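You operate a simulated robot arm through the tools that you are given. There is no shell and no other tool. Be economical: measure what you need, move in short steps, check, and stop when the job is done.

You are at the controls of a simulated robot arm. One attempt, no reset.

Task
Put things in order on the top of the far table. At the end: the blue pad stands where the blue sealed tube stood; the blue sealed tube from the top of the far table stands where the silver nozzle stood; the silver nozzle from the top of the far table stands where the white jar stood; the white jar from the top of the far table is on the silver tray; whatever was shut is shut again. Leave all else as you found it, and nothing knocked over.
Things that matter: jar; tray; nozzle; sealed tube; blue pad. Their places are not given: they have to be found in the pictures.

The check looks at the end state, three seconds after you hand in, the way a careful person would. Anything else that was tipped, shoved, dropped, spilled or broken makes it a failure.

Robot
A 7-joint arm with a two-finger parallel gripper, fixed in place. Base frame: the origin is at the foot of the arm, x ahead of it, y to its left, z up; the work surface is at about z = 0. Units: m, degrees, N and s.
With the tool pointing down near the work surface it reaches from about 0.22 to 0.58 m from the base axis. Its first joint turns from -66.0 to 66.0 degrees. Payload 2.5 kg.
Tool frame: the origin (TCP) lies between the finger pads and is the grasp point; the fingertips stand 0.023 m ahead of it; z points along the fingers, y is the line along which they close. The gripper opens to 0.094 m. The fingers are 0.038 m wide and 0.01 m thick; the gripper's body (0.054 by 0.096 m) begins 0.039 m behind the TCP.
Orientation is that of the tool frame in the base frame, as [roll, pitch, yaw] about the fixed x, y, z axes, in that order (R = Rz(yaw) Ry(pitch) Rx(roll)). With the fingers straight down and closing along the base's y, the tool's x points along the base's -x, its y along +y and its z along -z.

Tools
- The arm moves only by the tool drive_tool. Its argument "increments" is a list of rows, each a list of 7 numbers: the shift along the tool's x, y, z in m, then the turn, a rotation vector about the tool's x, y, z in degrees, then the finger opening in m, from 0 to 0.094. In form: [[tx, ty, tz, rx, ry, rz, gripper], ...]. A call has 1 to 20 rows; each row shifts and turns the commanded pose from where the row before left it, along the tool's axes as they then stand. Each row takes 0.2 s and may step no farther than 0.05 m and 8.6 degrees from the row before; otherwise, or with a gripper value out of range, the whole call is refused. A pose out of reach is approached as far as the arm can. The call stops where the force on the tool passes 40 N (or 10 N more than at its start, if that is more) or the arm is blocked; 0.2 s more then pass. The fingers move at their own pace (about 0.108 m/s each) and stop on an object; they squeeze with about 24 N. The grip force told is the motor's: it shows also when the fingers shut on nothing. Time passes only in rows, and 0.2 s behind the last, so rows that do not move let the fingers close. It gives the time, the measured TCP pose, the force on the tool (base axes), the opening and the grip force at its end, in the units of the frame above (readings bear some noise), and new pictures: "pictures" is both (left out), scene, wrist or none.
- Cameras (640 x 400 px; columns grow to the right, rows downward): "scene" is fixed at [0.1168, -0.4143, 0.5275]; the picture's right is [0.81, -0.58, 0.00], its down [-0.42, -0.58, -0.70] and it looks along [0.41, 0.57, -0.72] (base axes); focal length 290 px, centre (320, 200). "wrist" rides on the gripper at [-0.039, 0, -0.044] in the tool frame; the picture's right is [0.00, -1.00, 0.00], its down [0.97, 0.00, -0.24] and it looks along [0.24, 0.00, 0.97] (tool axes); focal length 218 px, centre (320, 200).
- probe_pixels(camera, pixels): for up to 12 pixels [column, row] of the newest picture of that camera ("zoom" is the newest enlarged one), the place [x, y, z] in the base frame of the surface seen there, good to about 0.003 m. It takes no simulated time.
- close_up(camera, box): a new picture of the part [left, top, right, bottom] of that camera's present view, enlarged. It takes no simulated time.
- finish_job(): hands the job in; it is judged then, once.

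Keep the steps short. Do not move on a guess: measure, check each grasp and each placing, and mend mistakes. In all there are 80 turns and 120 pictures (those below and enlarged ones count). Leave the gripper open and the arm clear of the work at the hand-in unless told otherwise, and finish with a single line.

The tools are called after "Request:" as a command line: name --pt "numbers of a row" for each row, then --argument value for the rest, lists and objects as JSON in quotes. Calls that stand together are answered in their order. drive_tool: Moves the arm, as the interface text tells. Its arguments: {"type":"object","properties":{"increments":{"type":"array","items":{"type":"array","items":{"type":"number"}}},"pictures":{"type":"string","enum":["both","scene","wrist","none"]}},"required":["increments"]} The other tools are called the same way: probe_pixels (camera, pixels) gives the place of the surface under pixels of a picture; close_up (camera, box) takes an enlarged picture of a part of a camera's view; finish_job () hands the job in.

At the start:

```text
time: 0.0
eef_pos: [0.3532, -0.209, 0.2856]
tcp_rot: [-179.9, 0.1, 180.0]
wrist_force: [0.4, 0.0, 0.1]
opening: 0.094
finger_force: 0.1
```

scene: 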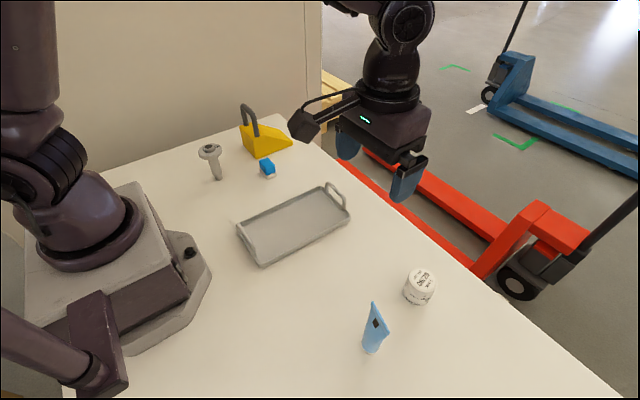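
wrist: 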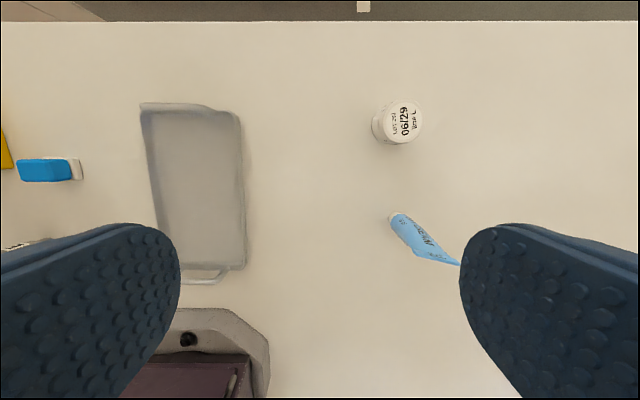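

I see the tray in the middle, the white jar near (419,287), the blue tube near (374,330), a silver nozzle near (211,160) and a small blue pad near (267,168). I'll enlarge these to identify them.

Request:
close_up --camera "scene" --box '[180, 90, 360, 203]'

Request:
close_up --camera "scene" --box '[320, 250, 480, 370]'

Request:
probe_pixels --camera "scene" --pixels '[[210, 148], [217, 178], [267, 163], [269, 175], [420, 275], [416, 301], [371, 350], [374, 306], [262, 264], [348, 212], [238, 226], [295, 228]]'

```text
3.54 times, centred on (270, 146) of scene
```

zoom: 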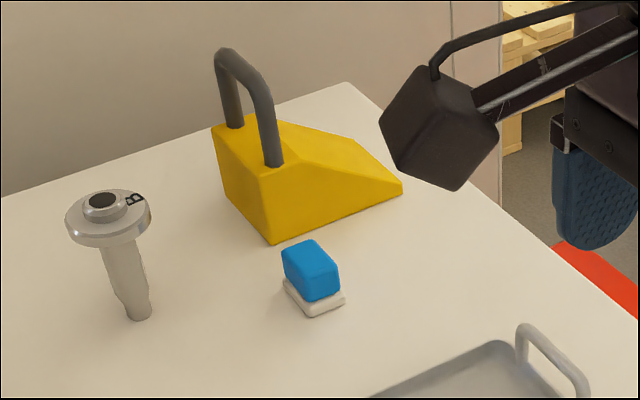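

```text
3.33 times, centred on (400, 310) of scene
```

zoom: 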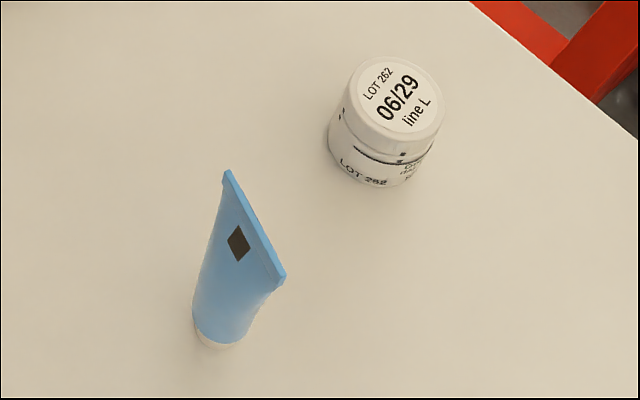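

```text
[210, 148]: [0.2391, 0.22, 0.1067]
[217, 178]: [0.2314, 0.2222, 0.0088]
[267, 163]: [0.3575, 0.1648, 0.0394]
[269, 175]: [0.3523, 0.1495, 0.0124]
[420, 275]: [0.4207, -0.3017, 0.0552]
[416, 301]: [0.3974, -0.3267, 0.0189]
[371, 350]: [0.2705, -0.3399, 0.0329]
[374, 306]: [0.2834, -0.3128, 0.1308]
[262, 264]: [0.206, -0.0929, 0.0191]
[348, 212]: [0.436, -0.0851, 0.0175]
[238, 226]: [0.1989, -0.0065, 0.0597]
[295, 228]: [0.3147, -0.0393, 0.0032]
```

Everything is identified. I'll measure the jar and tube finely in the last enlarged picture.

Request:
probe_pixels --camera "zoom" --pixels '[[352, 90], [441, 100], [397, 62], [397, 133], [397, 95], [370, 185], [229, 174], [283, 275], [256, 225], [215, 346], [200, 338], [240, 340]]'

Request:
close_up --camera "wrist" --box '[340, 80, 480, 280]'

```text
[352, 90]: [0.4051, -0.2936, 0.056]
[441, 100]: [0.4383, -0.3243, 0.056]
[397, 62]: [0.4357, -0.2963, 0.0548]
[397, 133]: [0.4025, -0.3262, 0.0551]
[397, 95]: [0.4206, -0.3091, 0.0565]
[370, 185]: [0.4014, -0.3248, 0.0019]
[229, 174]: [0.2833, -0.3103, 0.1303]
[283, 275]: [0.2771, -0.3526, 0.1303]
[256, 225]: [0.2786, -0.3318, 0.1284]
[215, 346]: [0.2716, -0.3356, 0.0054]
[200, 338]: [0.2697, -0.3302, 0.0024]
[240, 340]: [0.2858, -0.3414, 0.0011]
```

```text
2.00 times, centred on (410, 180) of wrist
```

zoom: 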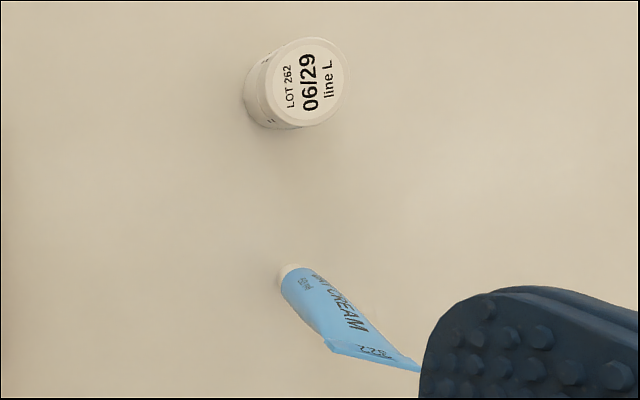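

Jar centre is about (0.4205, -0.310), diameter 0.048, height 0.056; tube at (0.279, -0.332). Next I move above the jar at z≈0.14 and measure the tray and nozzle along the way.

Request:
drive_tool --pt "-0.0168 -0.0252 0 0 0 0 0.094" --pt "-0.0168 -0.0252 0 0 0 0 0.094" --pt "-0.0168 -0.0252 0 0 0 0 0.094" --pt "-0.0168 -0.0252 0 0 0 0 0.094" --pt "0 0 0.04 0 0 0 0.094" --pt "0 0 0.04 0 0 0 0.094" --pt "0 0 0.04 0 0 0 0.094" --pt "0 0 0.02 0 0 0 0.094"

Request:
close_up --camera "scene" --box '[220, 165, 364, 275]'

```text
time: 1.8
eef_pos: [0.4189, -0.3123, 0.1449]
tcp_rot: [180.0, 0.2, 179.9]
wrist_force: [-0.3, 0.2, -0.7]
opening: 0.0941
finger_force: 0.0
```

scene: 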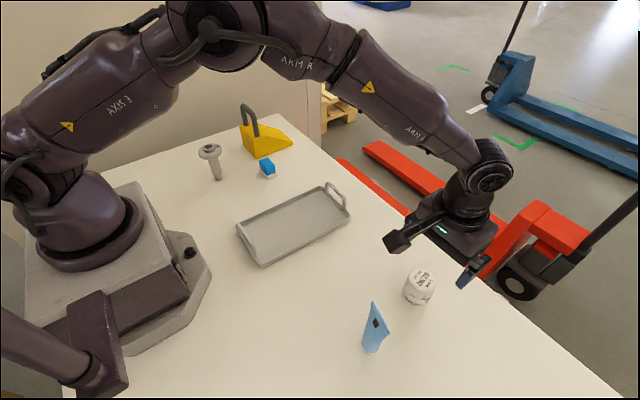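
wrist: 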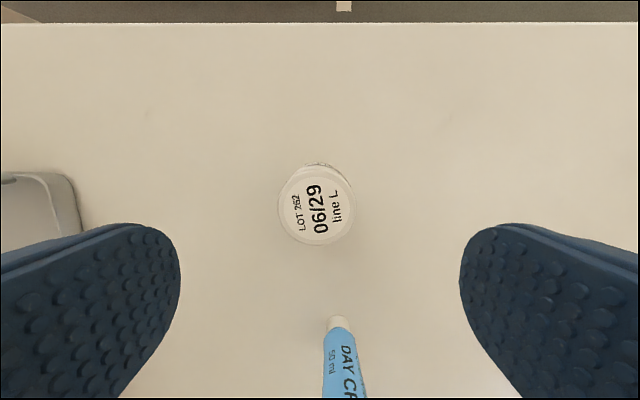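

```text
3.64 times, centred on (292, 220) of scene
```

zoom: 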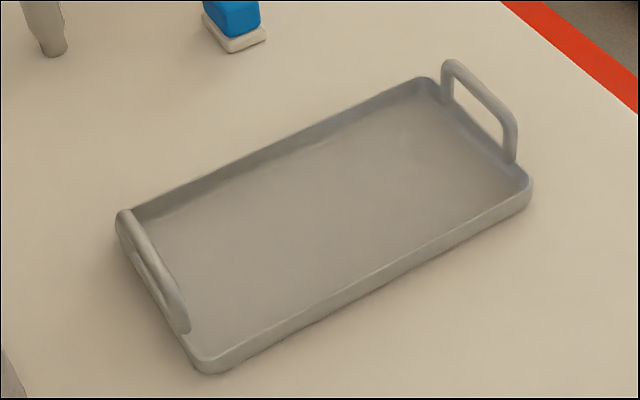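

The jar is centred between the fingers at about (316,205) in the wrist view. I probe the jar top, its body, and the tray rim and floor.

Request:
probe_pixels --camera "zoom" --pixels '[[210, 360], [525, 185], [425, 82], [140, 215], [340, 215], [250, 170], [380, 262], [300, 280], [400, 160], [185, 320], [510, 125], [450, 68]]'

Request:
probe_pixels --camera "wrist" --pixels '[[281, 207], [352, 207], [316, 172], [316, 241], [316, 207], [318, 165]]'

Request:
close_up --camera "scene" --box '[190, 135, 286, 195]'

```text
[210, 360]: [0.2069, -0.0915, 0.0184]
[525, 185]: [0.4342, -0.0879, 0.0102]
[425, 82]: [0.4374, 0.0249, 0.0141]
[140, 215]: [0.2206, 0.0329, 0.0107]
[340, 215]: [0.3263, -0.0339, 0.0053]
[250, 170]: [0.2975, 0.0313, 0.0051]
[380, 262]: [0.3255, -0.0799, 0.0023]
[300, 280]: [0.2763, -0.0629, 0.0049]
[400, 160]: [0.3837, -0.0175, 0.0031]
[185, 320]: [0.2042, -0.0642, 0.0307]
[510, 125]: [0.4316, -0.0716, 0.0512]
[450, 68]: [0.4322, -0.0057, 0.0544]
```

```text
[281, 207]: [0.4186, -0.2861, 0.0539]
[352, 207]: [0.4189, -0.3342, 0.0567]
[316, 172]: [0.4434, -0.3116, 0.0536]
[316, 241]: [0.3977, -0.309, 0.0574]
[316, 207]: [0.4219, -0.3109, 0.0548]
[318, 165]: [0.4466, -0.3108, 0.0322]
```

```text
6.67 times, centred on (238, 165) of scene
```

zoom: 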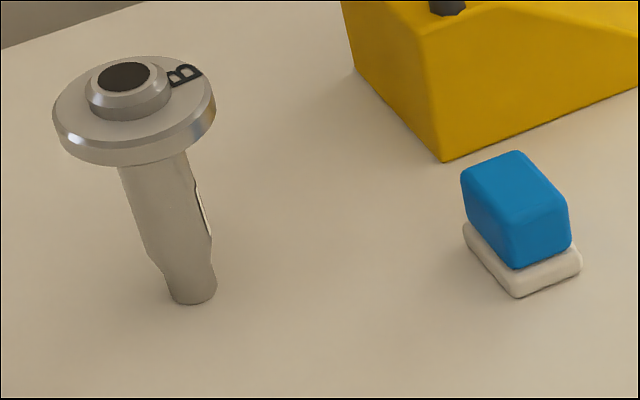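

The tray floor is z≈0.004, spanning x 0.205–0.437 and y −0.09–0.035, so the jar target is (0.32, −0.03). Now I descend onto the jar and close.

Request:
drive_tool --pt "-0.0016 0.002 0.03 0 0 0 0.094" --pt "0 0 0.03 0 0 0 0.094" --pt "0 0 0.03 0 0 0 0.094" --pt "0 0 0.02 0 0 0 0.094" --pt "0 0 0 0 0 0 0.094" --pt "0 0 0 0 0 0 0.06" --pt "0 0 0 0 0 0 0.035" --pt "0 0 0 0 0 0 0.035" --pt "0 0 0 0 0 0 0.035"

```text
time: 3.8
eef_pos: [0.421, -0.3091, 0.0351]
tcp_rot: [179.9, 0.0, 179.9]
wrist_force: [-0.4, -0.6, 0.1]
opening: 0.0511
finger_force: 23.8
```

scene: 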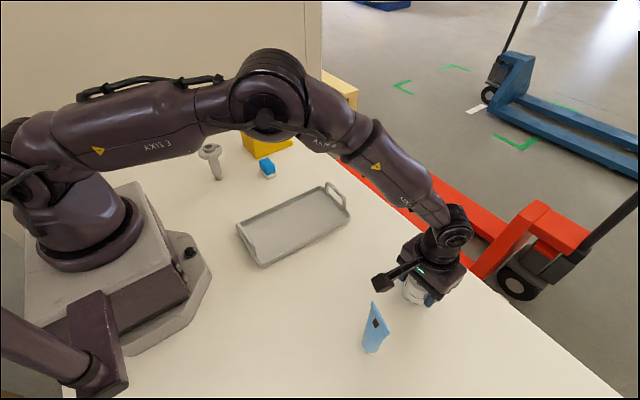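
wrist: 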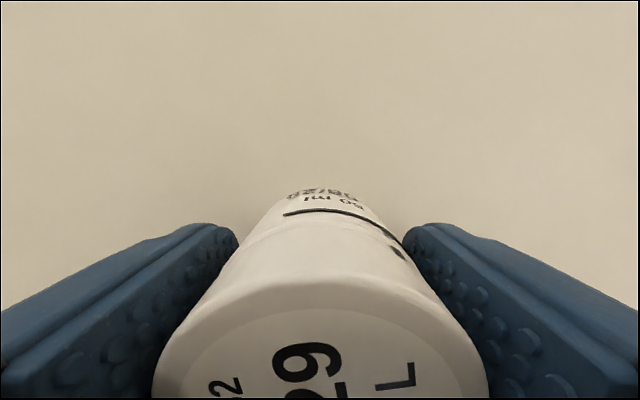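

The jar is held (opening 0.051). I lift it and carry it above the tray.

Request:
drive_tool --pt "0 0 -0.02 0 0 0 0.035" --pt "0 0 -0.04 0 0 0 0.035" --pt "0 0 -0.04 0 0 0 0.035" --pt "0.0101 0.0279 0 0 0 0 0.035" --pt "0.0101 0.0279 0 0 0 0 0.035" --pt "0.0101 0.0279 0 0 0 0 0.035" --pt "0.0101 0.0279 0 0 0 0 0.035" --pt "0.0101 0.0279 0 0 0 0 0.035" --pt "0.0101 0.0279 0 0 0 0 0.035" --pt "0.0101 0.0279 0 0 0 0 0.035" --pt "0.0101 0.0279 0 0 0 0 0.035" --pt "0.0101 0.0279 0 0 0 0 0.035" --pt "0.0101 0.0279 0 0 0 0 0.035" --pt "0 0 0 0 0 0 0.035" --pt "0 0 0.03 0 0 0 0.035" --pt "0 0 0.03 0 0 0 0.035" --pt "0 0 0 0 0 0 0.035"

```text
time: 7.4
eef_pos: [0.3216, -0.0298, 0.0748]
tcp_rot: [180.0, 0.1, 180.0]
wrist_force: [-0.3, 0.0, -0.5]
opening: 0.0512
finger_force: 24.1
```

scene: 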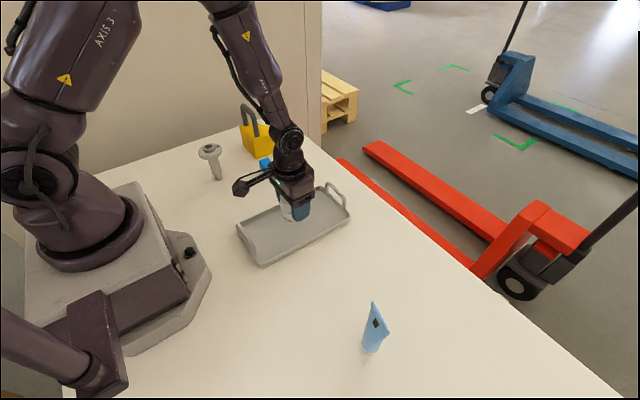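
wrist: 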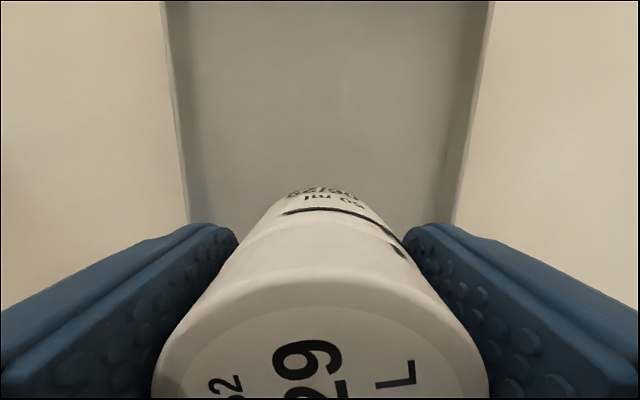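

The jar is centred over the tray. I lower it slowly until contact, with the force read at the end.

Request:
drive_tool --pt "0 0 0.02 0 0 0 0.035" --pt "0 0 0.01 0 0 0 0.035" --pt "0 0 0.003 0 0 0 0.035" --pt "0 0 0.002 0 0 0 0.035" --pt "0 0 0 0 0 0 0.035" --pictures "wrist"

```text
time: 8.6
eef_pos: [0.3217, -0.0297, 0.04]
tcp_rot: [179.9, 0.1, 180.0]
wrist_force: [-0.7, 0.7, -1.9]
opening: 0.0514
finger_force: 23.5
```

wrist: 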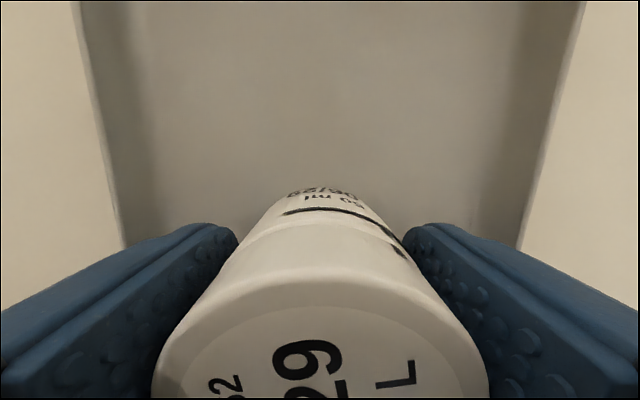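

I go down another 1 mm per row and watch the force.

Request:
drive_tool --pt "0 0 0.001 0 0 0 0.035" --pt "0 0 0.0 0 0 0 0.035" --pictures "none"

```text
time: 9.2
eef_pos: [0.3202, -0.03, 0.0397]
tcp_rot: [-179.9, 0.1, 179.8]
wrist_force: [0.7, -0.4, -0.2]
opening: 0.0514
finger_force: 24.1
```

Request:
drive_tool --pt "0 0 0.001 0 0 0 0.035" --pt "0 0 0.0 0 0 0 0.035" --pictures "none"

```text
time: 9.8
eef_pos: [0.3212, -0.0299, 0.0395]
tcp_rot: [180.0, -0.1, -179.9]
wrist_force: [-3.5, 0.9, 19.7]
opening: 0.051
finger_force: 24.4
```

There is contact at 19.7 N. I release gently to 0.07 and rise.

Request:
drive_tool --pt "0 0 -0.001 0 0 0 0.035" --pt "0 0 0 0 0 0 0.06" --pt "0 0 0 0 0 0 0.074" --pt "0 0 0 0 0 0 0.074" --pt "0 0 -0.03 0 0 0 0.074" --pt "0 0 -0.04 0 0 0 0.074" --pt "0 0 -0.04 0 0 0 0.074" --pt "0 0 -0.04 0 0 0 0.074" --pt "0 0 -0.04 0 0 0 0.074"

Request:
close_up --camera "scene" --box '[196, 138, 244, 186]'

```text
time: 11.8
eef_pos: [0.3209, -0.0297, 0.2301]
tcp_rot: [179.9, 0.0, 179.9]
wrist_force: [0.3, 0.3, -0.2]
opening: 0.0739
finger_force: 0.0
```

scene: 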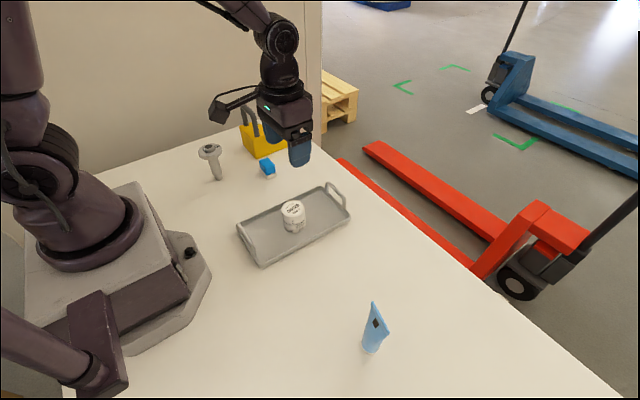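
wrist: 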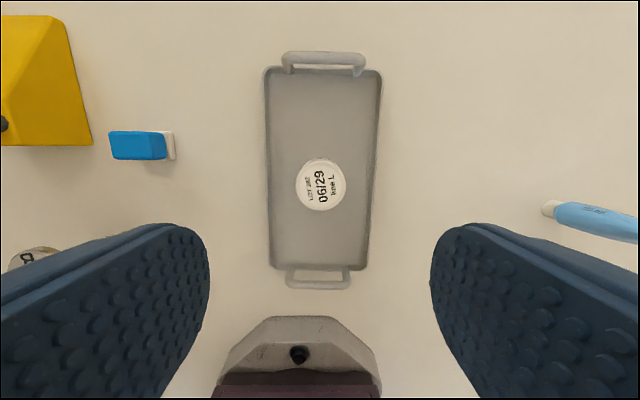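

```text
8.33 times, centred on (220, 162) of scene
```

zoom: 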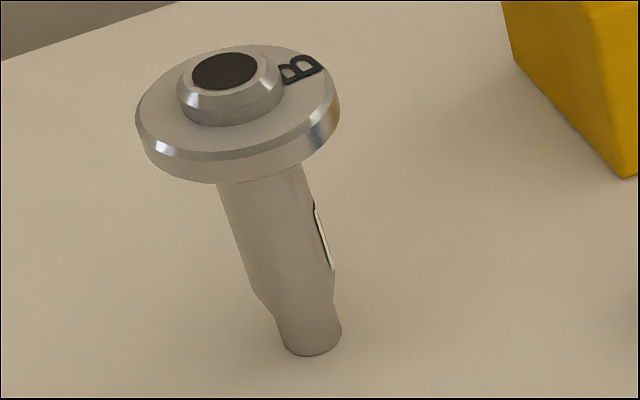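

The jar stands on the tray. Now I measure the nozzle's flange and stem in the enlarged picture.

Request:
probe_pixels --camera "zoom" --pixels '[[145, 115], [332, 95], [240, 48], [240, 155], [226, 75], [230, 168], [270, 190], [285, 270], [310, 335], [288, 340], [335, 335], [327, 235]]'

```text
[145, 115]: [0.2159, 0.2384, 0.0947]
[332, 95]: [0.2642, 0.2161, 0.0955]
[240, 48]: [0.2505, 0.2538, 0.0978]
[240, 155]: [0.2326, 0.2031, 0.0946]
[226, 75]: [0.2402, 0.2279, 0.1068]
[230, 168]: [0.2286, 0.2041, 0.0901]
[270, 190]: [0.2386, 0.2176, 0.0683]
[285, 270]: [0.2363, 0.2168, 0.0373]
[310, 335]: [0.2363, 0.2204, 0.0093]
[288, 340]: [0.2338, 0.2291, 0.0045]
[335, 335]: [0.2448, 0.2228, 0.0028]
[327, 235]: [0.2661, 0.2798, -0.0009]
```

Nozzle axis is about (0.2405, 0.2275), with a flange of radius ~0.027 at z 0.088–0.097. Before going there, I check where the black box on the gripper's stalk sits, and how tall the yellow block is.

Request:
probe_pixels --camera "scene" --pixels '[[216, 112], [222, 118], [234, 98], [245, 110], [247, 130], [258, 150], [285, 112], [299, 148], [259, 135]]'

Request:
probe_pixels --camera "wrist" --pixels '[[35, 252], [18, 262], [140, 145], [168, 145], [112, 145], [85, 140], [68, 22]]'

```text
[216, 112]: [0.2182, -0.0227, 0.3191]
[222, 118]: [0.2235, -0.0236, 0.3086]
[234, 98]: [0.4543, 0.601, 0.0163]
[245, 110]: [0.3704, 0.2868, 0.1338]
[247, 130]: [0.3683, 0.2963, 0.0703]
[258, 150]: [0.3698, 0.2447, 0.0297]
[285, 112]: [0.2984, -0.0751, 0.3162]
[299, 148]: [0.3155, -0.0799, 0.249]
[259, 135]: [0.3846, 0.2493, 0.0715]
```

```text
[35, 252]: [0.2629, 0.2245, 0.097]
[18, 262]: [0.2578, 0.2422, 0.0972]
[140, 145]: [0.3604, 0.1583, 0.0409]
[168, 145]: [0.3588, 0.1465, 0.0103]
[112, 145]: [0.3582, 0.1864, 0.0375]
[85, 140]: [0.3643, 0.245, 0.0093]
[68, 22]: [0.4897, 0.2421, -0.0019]
```

The box overhangs ~0.1 m on the tool's +x side, 0.07 m above the TCP, so it clears everything. I go above the nozzle at z≈0.16, keeping fingertips above its top.

Request:
drive_tool --pt "0.0115 0.0368 0 0 0 0 0.094" --pt "0.0115 0.0368 0 0 0 0 0.094" --pt "0.0115 0.0368 0 0 0 0 0.094" --pt "0.0115 0.0368 0 0 0 0 0.094" --pt "0.0115 0.0368 0 0 0 0 0.094" --pt "0.0115 0.0368 0 0 0 0 0.094" --pt "0.0115 0.0367 0 0 0 0 0.094" --pt "0 0 0 0 0 0 0.094" --pt "0 0 0.03 0 0 0 0.094" --pt "0 0 0.03 0 0 0 0.094" --pt "0 0 0 0 0 0 0.094"

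```text
time: 14.2
eef_pos: [0.2405, 0.2273, 0.1687]
tcp_rot: [179.9, 0.1, 179.9]
wrist_force: [-0.5, 0.2, -0.9]
opening: 0.0937
finger_force: 0.1
```

scene: 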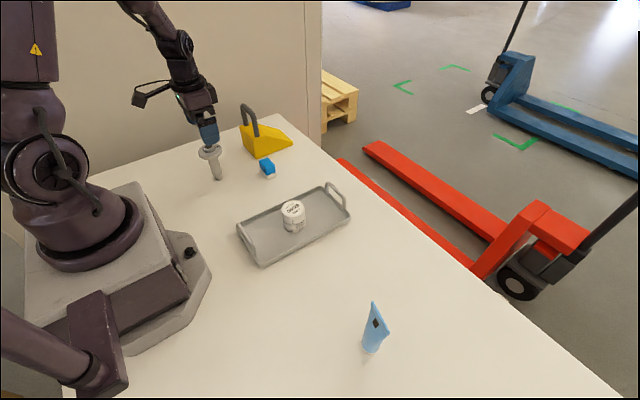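
wrist: 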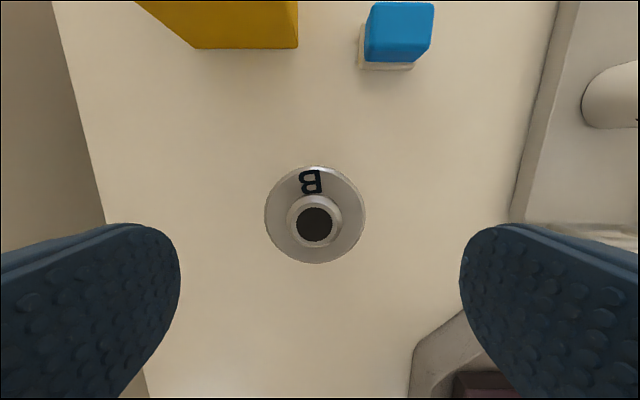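

The flange is seen at (315,214). I probe its edges for the centre.

Request:
probe_pixels --camera "wrist" --pixels '[[267, 214], [362, 214], [315, 169], [315, 260], [290, 224], [338, 224], [314, 199], [314, 243]]'

Request:
close_up --camera "scene" --box '[180, 110, 290, 190]'

```text
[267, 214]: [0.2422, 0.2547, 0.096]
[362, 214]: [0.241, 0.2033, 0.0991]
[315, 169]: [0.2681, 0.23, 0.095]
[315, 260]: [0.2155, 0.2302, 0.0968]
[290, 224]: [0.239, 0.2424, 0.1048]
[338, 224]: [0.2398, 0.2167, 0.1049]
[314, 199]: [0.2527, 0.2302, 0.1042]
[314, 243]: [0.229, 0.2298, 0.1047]
```

```text
5.00 times, centred on (235, 150) of scene
```

zoom: 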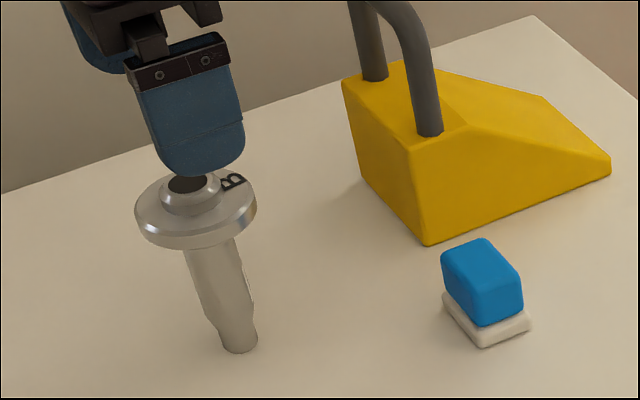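

Centre is (0.241, 0.229). I lower to z≈0.093 so the pads take the flange at mid-pad, then close.

Request:
drive_tool --pt "-0.0005 0.0018 0.02 0 0 0 0.094" --pt "0 0 0.02 0 0 0 0.094" --pt "0 0 0.02 0 0 0 0.094" --pt "0 0 0.0155 0 0 0 0.094" --pt "0 0 0 0 0 0 0.094" --pt "0 0 0 0 0 0 0.075" --pt "0 0 0 0 0 0 0.06" --pt "0 0 0 0 0 0 0.05" --pt "0 0 0 0 0 0 0.04" --pt "0 0 0 0 0 0 0.04"

Request:
close_up --camera "scene" --box '[180, 110, 290, 190]'

```text
time: 16.4
eef_pos: [0.2424, 0.2297, 0.0942]
tcp_rot: [179.9, 0.0, 179.9]
wrist_force: [1.2, 1.0, 0.6]
opening: 0.0564
finger_force: 24.1
```

scene: 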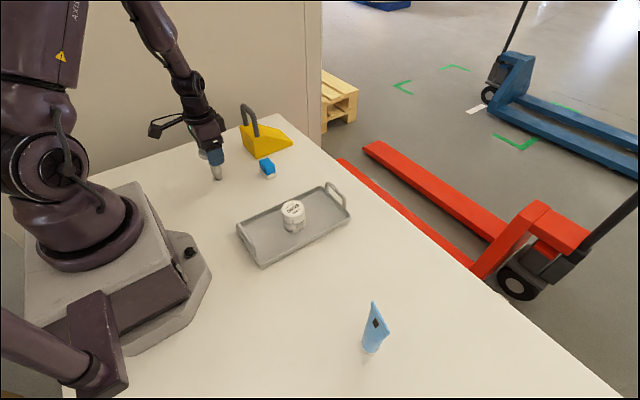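
wrist: 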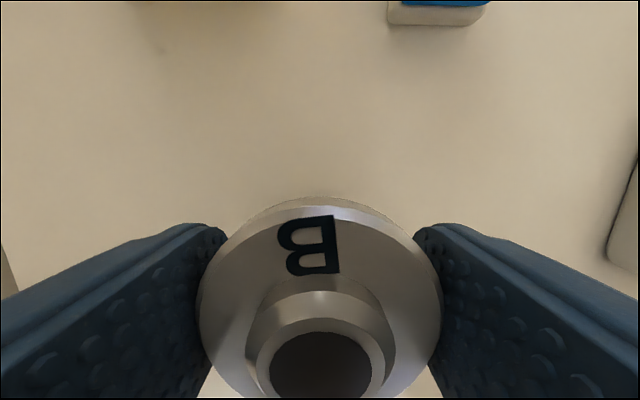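

```text
5.00 times, centred on (235, 150) of scene
```

zoom: 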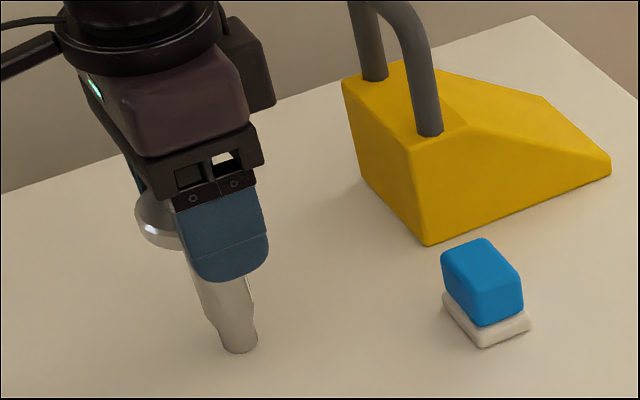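

The flange is held (opening 0.056). I lift straight up and check that the nozzle hangs upright.

Request:
drive_tool --pt "0 0 -0.005 0 0 0 0.04" --pt "0 0 -0.015 0 0 0 0.04" --pt "0 0 -0.03 0 0 0 0.04" --pt "0 0 -0.03 0 0 0 0.04" --pt "0 0 -0.03 0 0 0 0.04" --pt "0 0 0 0 0 0 0.04" --pictures "none"

Request:
close_up --camera "scene" --box '[160, 80, 290, 190]'

```text
time: 17.8
eef_pos: [0.2417, 0.2292, 0.2043]
tcp_rot: [-180.0, 0.1, 179.8]
wrist_force: [0.3, -0.4, -2.8]
opening: 0.0568
finger_force: 24.1
```

```text
3.64 times, centred on (225, 135) of scene
```

zoom: 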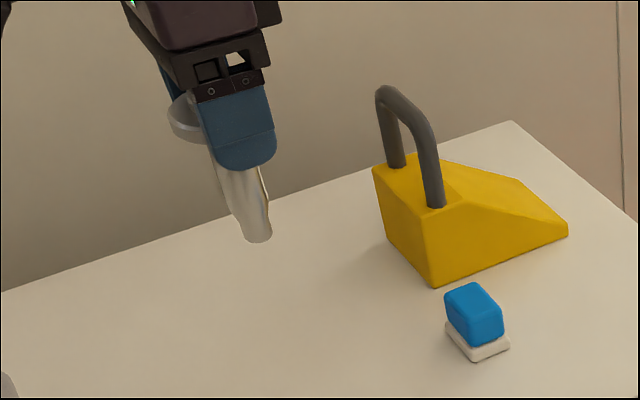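

The nozzle is held upright. I carry it at this height to above the jar's old place.

Request:
drive_tool --pt "-0.0112 -0.0337 0 0 0 0 0.04" --pt "-0.0112 -0.0337 0 0 0 0 0.04" --pt "-0.0112 -0.0337 0 0 0 0 0.04" --pt "-0.0112 -0.0337 0 0 0 0 0.04" --pt "-0.0112 -0.0337 0 0 0 0 0.04" --pt "-0.0112 -0.0337 0 0 0 0 0.04" --pt "-0.0112 -0.0337 0 0 0 0 0.04" --pt "-0.0112 -0.0337 0 0 0 0 0.04" --pt "-0.0112 -0.0337 0 0 0 0 0.04" --pt "-0.0112 -0.0337 0 0 0 0 0.04" --pt "-0.0112 -0.0337 0 0 0 0 0.04" --pt "-0.0112 -0.0337 0 0 0 0 0.04" --pt "-0.0112 -0.0337 0 0 0 0 0.04" --pt "-0.0112 -0.0337 0 0 0 0 0.04" --pt "-0.0112 -0.0337 0 0 0 0 0.04" --pt "-0.0112 -0.0337 0 0 0 0 0.04" --pt "0 0 0 0 0 0 0.04" --pt "0 0 0.04 0 0 0 0.04" --pt "0 0 0.04 0 0 0 0.04" --pt "0 0 0 0 0 0 0.04"

Request:
close_up --camera "scene" --box '[350, 200, 500, 320]'

```text
time: 22.0
eef_pos: [0.421, -0.3103, 0.1228]
tcp_rot: [180.0, 0.1, 179.9]
wrist_force: [0.4, 0.5, -2.8]
opening: 0.0568
finger_force: 23.9
```

scene: 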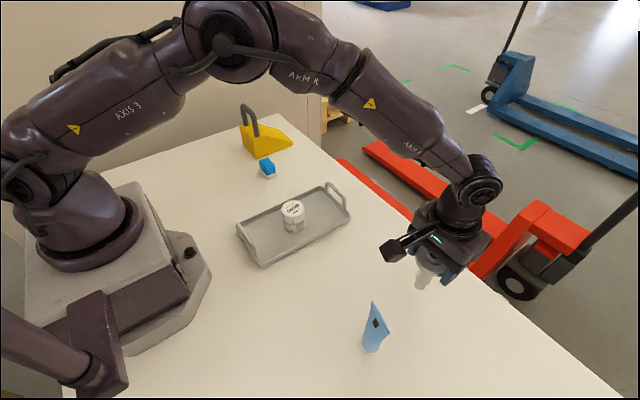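
wrist: 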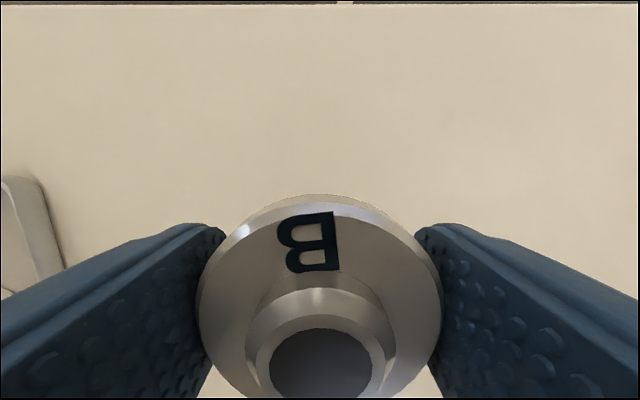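

```text
3.33 times, centred on (425, 260) of scene
```

zoom: 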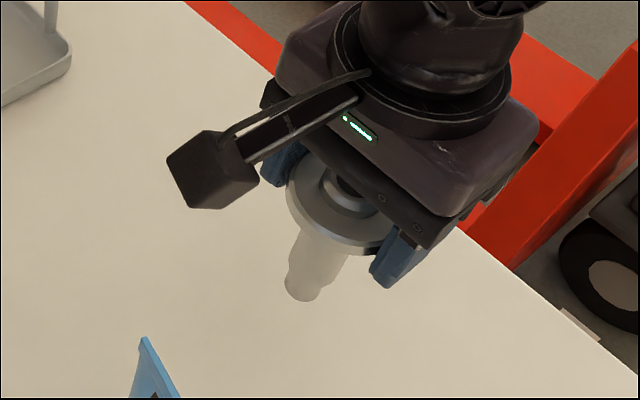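

It is over the spot, hanging straight. I lower to ~2 mm above contact, then a small step.

Request:
drive_tool --pt "0 0 0.012 0 0 0 0.04" --pt "0 0 0.01 0 0 0 0.04" --pt "0 0 0.004 0 0 0 0.04" --pt "0 0 0 0 0 0 0.04" --pictures "none"

Request:
drive_tool --pt "0 0 0.001 0 0 0 0.04" --pt "0 0 0 0 0 0 0.04" --pictures "none"

```text
time: 23.0
eef_pos: [0.4208, -0.311, 0.0976]
tcp_rot: [180.0, 0.2, 179.9]
wrist_force: [0.3, 0.4, -1.9]
opening: 0.0565
finger_force: 23.7
```

```text
time: 23.6
eef_pos: [0.4195, -0.3109, 0.0973]
tcp_rot: [179.9, 0.1, 179.9]
wrist_force: [-0.3, 0.8, -2.5]
opening: 0.0566
finger_force: 23.7
```

Request:
drive_tool --pt "0 0 0.001 0 0 0 0.04" --pt "0 0 0 0 0 0 0.04" --pictures "none"

Request:
drive_tool --pt "0 0 0.001 0 0 0 0.04" --pt "0 0 0 0 0 0 0.04" --pictures "none"

```text
time: 24.2
eef_pos: [0.4196, -0.3107, 0.0953]
tcp_rot: [180.0, 0.2, 179.8]
wrist_force: [-0.8, -0.1, -3.0]
opening: 0.0569
finger_force: 23.7
```

```text
time: 24.8
eef_pos: [0.4199, -0.3101, 0.0945]
tcp_rot: [180.0, 0.1, -180.0]
wrist_force: [0.4, 1.2, -3.5]
opening: 0.0567
finger_force: 23.5
```

Still carrying weight (−3 N); no contact yet. One more millimetre at a time.

Request:
drive_tool --pt "0 0 0.001 0 0 0 0.04" --pt "0 0 0 0 0 0 0.04" --pictures "none"

```text
time: 25.4
eef_pos: [0.4204, -0.3097, 0.0935]
tcp_rot: [-179.9, 0.2, 179.9]
wrist_force: [-0.9, 0.6, -1.6]
opening: 0.0564
finger_force: 23.8
```

Request:
drive_tool --pt "0 0 0.0005 0 0 0 0.04" --pt "0 0 0 0 0 0 0.04" --pictures "none"

```text
time: 26.0
eef_pos: [0.4205, -0.3103, 0.0933]
tcp_rot: [179.9, 0.1, 179.9]
wrist_force: [-1.6, 1.4, 5.4]
opening: 0.0566
finger_force: 24.2
```

Contact at 5 N (up from −3). I release slowly and look before rising.

Request:
drive_tool --pt "0 0 0 0 0 0 0.058" --pt "0 0 0 0 0 0 0.062" --pt "0 0 0 0 0 0 0.07" --pt "0 0 0 0 0 0 0.094" --pt "0 0 0 0 0 0 0.094"

```text
time: 27.2
eef_pos: [0.4203, -0.3102, 0.0928]
tcp_rot: [-179.9, 0.0, 179.9]
wrist_force: [0.7, 0.2, -0.8]
opening: 0.0938
finger_force: 0.2
```

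scene: 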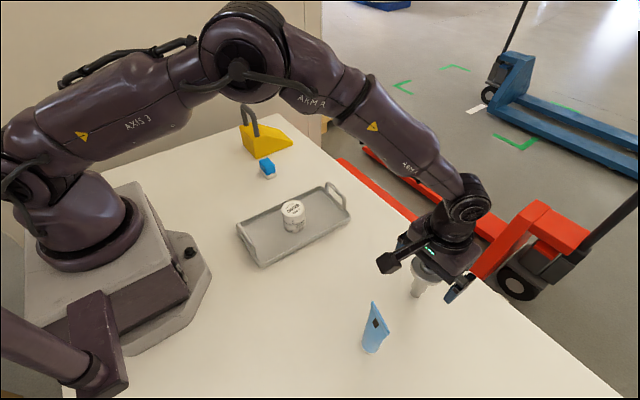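
wrist: 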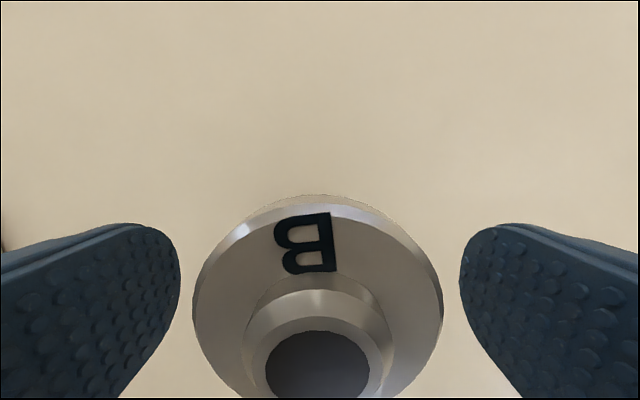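

The nozzle stands free at the jar's old place. I rise, move above the tube, and turn the tool by 98° so the fingers close across the tube's thin side.

Request:
drive_tool --pt "0 0 -0.01 0 0 0 0.094" --pt "0 0 -0.04 0 0 0 0.094" --pt "0 0 -0.04 0 0 0 0.094" --pt "0 0 -0.045 0 0 0 0.094" --pt "0.0353 -0.0055 0 0 0 0 0.094" --pt "0.0353 -0.0055 0 0 0 0 0.094" --pt "0.0353 -0.0055 0 0 0 0 0.094" --pt "0.0353 -0.0055 0 0 0 0 0.094" --pictures "none"

Request:
drive_tool --pt "0 0 0 0 0 8.2 0.094" --pt "0 0 0 0 0 8.2 0.094" --pt "0 0 0 0 0 8.2 0.094" --pt "0 0 0 0 0 8.2 0.094" --pt "0 0 0 0 0 8.2 0.094" --pt "0 0 0 0 0 8.2 0.094" --pt "0 0 0 0 0 8.2 0.094" --pt "0 0 0 0 0 8.2 0.094" --pt "0 0 0 0 0 8.2 0.094" --pt "0 0 0 0 0 8.2 0.094" --pt "0 0 0 0 0 8.2 0.094" --pt "0 0 0 0 0 8.2 0.094" --pt "0 0 0 0 0 0 0.094"

Request:
close_up --camera "scene" --box '[330, 230, 490, 370]'

```text
time: 29.0
eef_pos: [0.278, -0.3297, 0.2293]
tcp_rot: [179.9, 0.1, 179.9]
wrist_force: [0.6, -0.7, -0.6]
opening: 0.0937
finger_force: 0.1
```

```text
time: 31.8
eef_pos: [0.2772, -0.3318, 0.228]
tcp_rot: [180.0, 0.0, 81.4]
wrist_force: [-0.2, 0.3, -0.4]
opening: 0.0941
finger_force: 0.0
```

scene: 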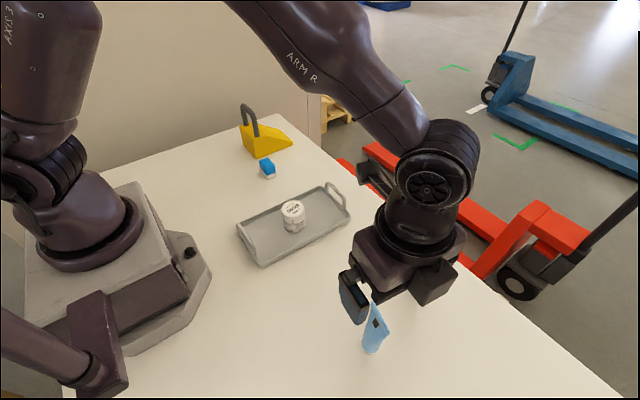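
wrist: 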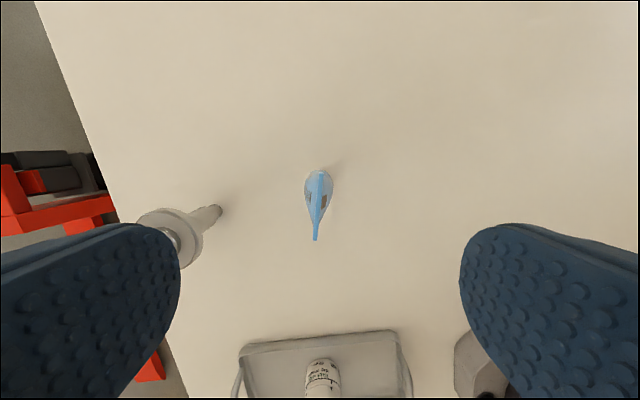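

```text
2.86 times, centred on (410, 300) of scene
```

zoom: 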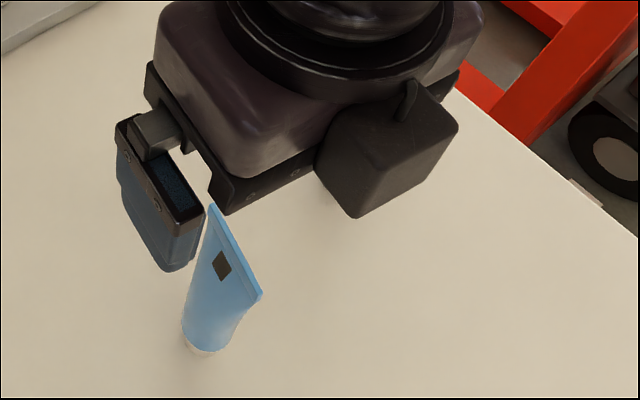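

The fingers straddle the tube: in the wrist view the crimp runs vertically at columns 316–321. I probe the crimp, the sides and the housing bottom.

Request:
probe_pixels --camera "wrist" --pixels '[[321, 173], [319, 190], [317, 215], [316, 237], [307, 190], [331, 190], [319, 171]]'

Request:
probe_pixels --camera "zoom" --pixels '[[355, 213], [425, 140], [330, 160], [212, 208], [258, 296], [215, 352], [180, 265]]'

```text
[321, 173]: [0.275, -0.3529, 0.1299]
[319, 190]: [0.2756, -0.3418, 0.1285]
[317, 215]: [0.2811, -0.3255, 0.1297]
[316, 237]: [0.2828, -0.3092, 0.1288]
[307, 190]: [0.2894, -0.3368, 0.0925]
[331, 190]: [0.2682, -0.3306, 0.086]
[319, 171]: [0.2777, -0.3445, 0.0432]
```

```text
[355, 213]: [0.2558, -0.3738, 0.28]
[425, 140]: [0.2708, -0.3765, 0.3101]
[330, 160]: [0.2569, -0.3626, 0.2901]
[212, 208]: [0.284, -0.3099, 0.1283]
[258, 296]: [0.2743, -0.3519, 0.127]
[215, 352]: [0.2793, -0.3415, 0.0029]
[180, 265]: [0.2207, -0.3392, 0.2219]
```

The tube's middle is (0.279, −0.331), about 0.02 thick at z 0.09. The housing bottom is 0.05 above the TCP, so it clears. I descend to z≈0.097, then close gently.

Request:
drive_tool --pt "0.0007 0.0016 0.03 0 0 0 0.094" --pt "0 0 0.04 0 0 0 0.094" --pt "0 0 0.03 0 0 0 0.094" --pt "0 0 0.02 0 0 0 0.094" --pt "0 0 0.01 0 0 0 0.094" --pt "0 0 0 0 0 0 0.07" --pt "0 0 0 0 0 0 0.05" --pt "0 0 0 0 0 0 0.05"

```text
time: 33.6
eef_pos: [0.2803, -0.3318, 0.0982]
tcp_rot: [180.0, 0.0, 81.5]
wrist_force: [-0.2, -0.4, -0.1]
opening: 0.05
finger_force: 0.0
```

scene: 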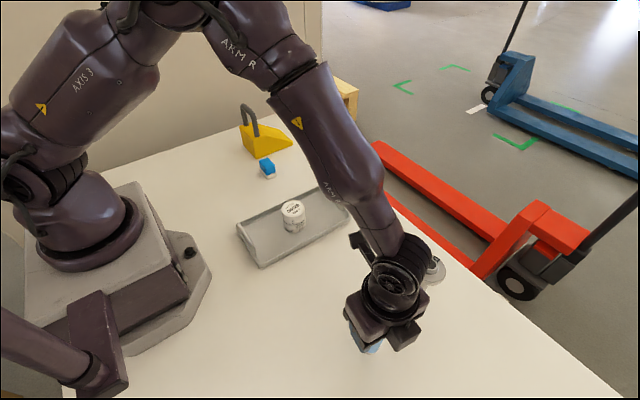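
wrist: 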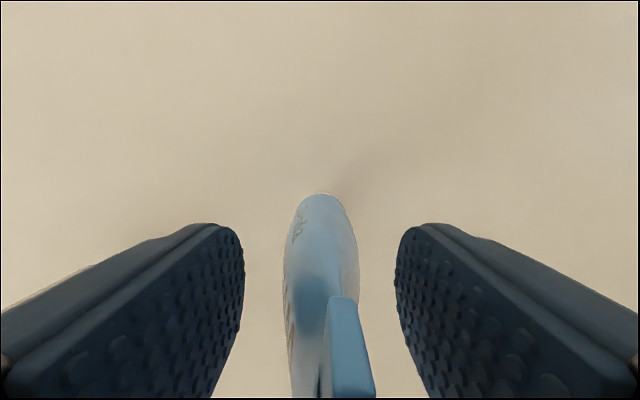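

The tube body is centred between the pads (columns 284–358). I close.

Request:
drive_tool --pt "0 0 0 0 0 0 0.04" --pt "0 0 0 0 0 0 0.03" --pt "0 0 0 0 0 0 0.02" --pt "0 0 0 0 0 0 0.01" --pt "0 0 0 0 0 0 0.005" --pt "0 0 0 0 0 0 0.005" --pictures "wrist"

Request:
close_up --camera "scene" --box '[330, 260, 450, 370]'

```text
time: 35.0
eef_pos: [0.2784, -0.3318, 0.0984]
tcp_rot: [179.9, 0.0, 81.4]
wrist_force: [-0.6, 0.0, 1.2]
opening: 0.0238
finger_force: 24.0
```

wrist: 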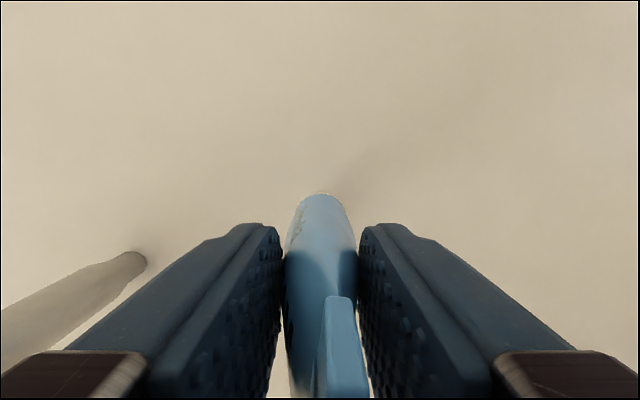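

```text
3.64 times, centred on (390, 315) of scene
```

zoom: 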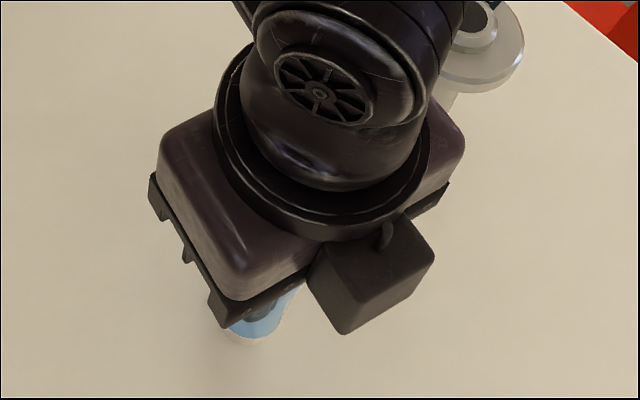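

The tube is held (opening 0.024). I lift 0.12 m and carry it to a midway point above the tray.

Request:
drive_tool --pt "0 0 -0.005 0 0 0 0.005" --pt "0 0 -0.015 0 0 0 0.005" --pt "0 0 -0.03 0 0 0 0.005" --pt "0 0 -0.035 0 0 0 0.005" --pt "0 0 -0.035 0 0 0 0.005" --pt "0 0 0 0 0 0 0.005" --pt "0.0321 0.0032 0 0 0 0 0.005" --pt "0.0321 0.0032 0 0 0 0 0.005" --pt "0.0321 0.0032 0 0 0 0 0.005" --pt "0.0321 0.0032 0 0 0 0 0.005" --pt "0.0321 0.0032 0 0 0 0 0.005" --pt "0.0321 0.0032 0 0 0 0 0.005" --pt "0.0321 0.0032 0 0 0 0 0.005" --pt "0.0321 0.0032 0 0 0 0 0.005" --pt "0.0321 0.0032 0 0 0 0 0.005" --pt "0 0 0 0 0 0 0.005"

```text
time: 38.4
eef_pos: [0.3502, -0.0505, 0.2186]
tcp_rot: [179.9, 0.0, 81.5]
wrist_force: [0.0, -0.8, 0.0]
opening: 0.0242
finger_force: 24.1
```

scene: 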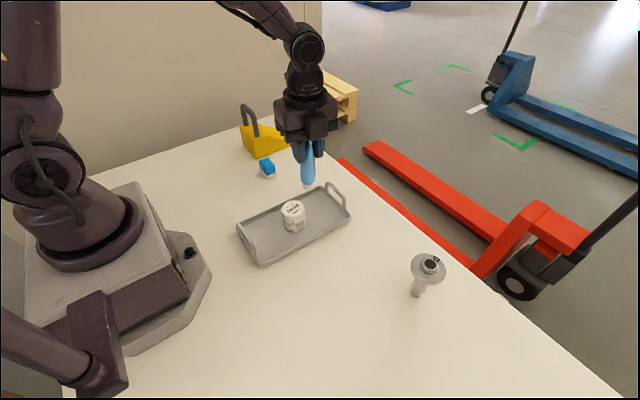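
wrist: 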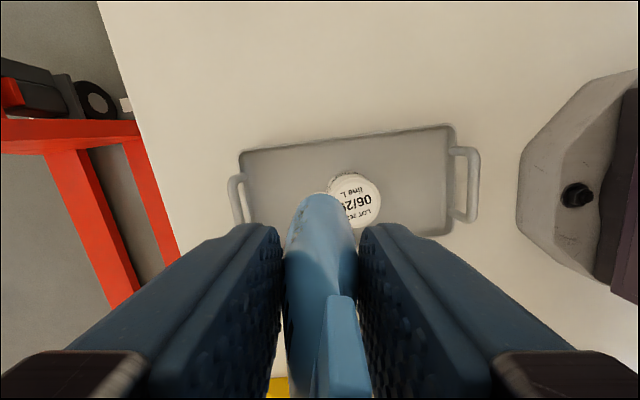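

The tube hangs upright and the nozzle stands well at (427,270). Now I turn the tool back by 98° to keep the wrist mid-range.

Request:
drive_tool --pt "0 0 0 0 0 -8.2 0.005" --pt "0 0 0 0 0 -8.2 0.005" --pt "0 0 0 0 0 -8.2 0.005" --pt "0 0 0 0 0 -8.2 0.005" --pt "0 0 0 0 0 -8.2 0.005" --pt "0 0 0 0 0 -8.2 0.005" --pt "0 0 0 0 0 -8.2 0.005" --pt "0 0 0 0 0 -8.2 0.005" --pt "0 0 0 0 0 -8.2 0.005" --pt "0 0 0 0 0 -8.2 0.005" --pt "0 0 0 0 0 -8.2 0.005" --pt "0 0 0 0 0 -8.2 0.005" --pt "0 0 0 0 0 0 0.005" --pictures "none"

Request:
drive_tool --pt "0.0109 0.0279 0 0 0 0 0.005" --pt "0.0109 0.0279 0 0 0 0 0.005" --pt "0.0109 0.0279 0 0 0 0 0.005" --pt "0.0109 0.0279 0 0 0 0 0.005" --pt "0.0109 0.0279 0 0 0 0 0.005" --pt "0.0109 0.0279 0 0 0 0 0.005" --pt "0.0109 0.0279 0 0 0 0 0.005" --pt "0.0109 0.0279 0 0 0 0 0.005" --pt "0.0109 0.0279 0 0 0 0 0.005" --pt "0.0109 0.0279 0 0 0 0 0.005" --pt "0 0 0 0 0 0 0.005" --pt "0 0 0.04 0 0 0 0.005" --pt "0 0 0.04 0 0 0 0.005" --pt "0 0 0 0 0 0 0.005"

Request:
close_up --camera "scene" --box '[160, 90, 290, 190]'

```text
time: 41.2
eef_pos: [0.351, -0.0499, 0.2186]
tcp_rot: [-180.0, 0.1, -179.9]
wrist_force: [-0.8, 0.1, -0.7]
opening: 0.0238
finger_force: 24.2
```

```text
time: 44.2
eef_pos: [0.2419, 0.2296, 0.1379]
tcp_rot: [-179.9, 0.1, 179.9]
wrist_force: [0.4, 0.1, -1.2]
opening: 0.0241
finger_force: 24.1
```

scene: 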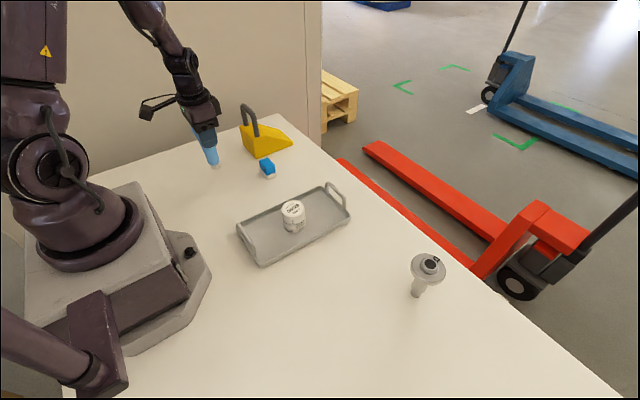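
wrist: 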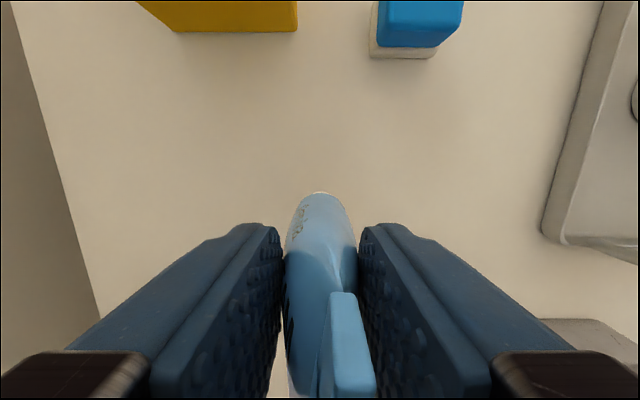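

```text
4.00 times, centred on (225, 140) of scene
```

zoom: 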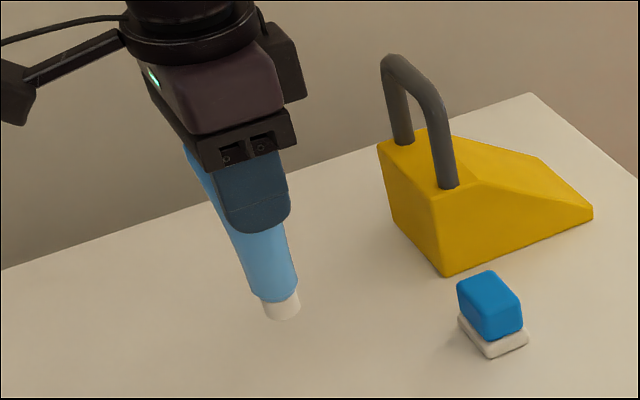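

All is aligned at (0.242, 0.229). I lower to just above the expected contact at z≈0.098.

Request:
drive_tool --pt "0 0 0.02 0 0 0 0.005" --pt "0 0 0.014 0 0 0 0.005" --pt "0 0 0.004 0 0 0 0.005" --pt "0 0 0 0 0 0 0.005" --pictures "none"

Request:
drive_tool --pt "0 0 0.001 0 0 0 0.005" --pt "0 0 0 0 0 0 0.005" --pictures "none"

```text
time: 45.2
eef_pos: [0.2425, 0.229, 0.1001]
tcp_rot: [-179.9, 0.2, 179.9]
wrist_force: [0.2, -0.1, -0.7]
opening: 0.0242
finger_force: 23.8
```

```text
time: 45.8
eef_pos: [0.2427, 0.2298, 0.0989]
tcp_rot: [180.0, 0.1, 180.0]
wrist_force: [0.1, 0.4, -0.4]
opening: 0.0239
finger_force: 23.6
```

Request:
drive_tool --pt "0 0 0.001 0 0 0 0.005" --pt "0 0 0 0 0 0 0.005" --pictures "none"

Request:
drive_tool --pt "0 0 0.0005 0 0 0 0.005" --pt "0 0 0 0 0 0 0.005" --pictures "none"

```text
time: 46.4
eef_pos: [0.2431, 0.2303, 0.0991]
tcp_rot: [180.0, 0.1, 180.0]
wrist_force: [-0.6, -1.3, 3.9]
opening: 0.024
finger_force: 24.0
```

```text
time: 47.0
eef_pos: [0.2425, 0.23, 0.0989]
tcp_rot: [-179.9, 0.1, 180.0]
wrist_force: [-3.7, -1.6, 20.0]
opening: 0.024
finger_force: 24.2
```

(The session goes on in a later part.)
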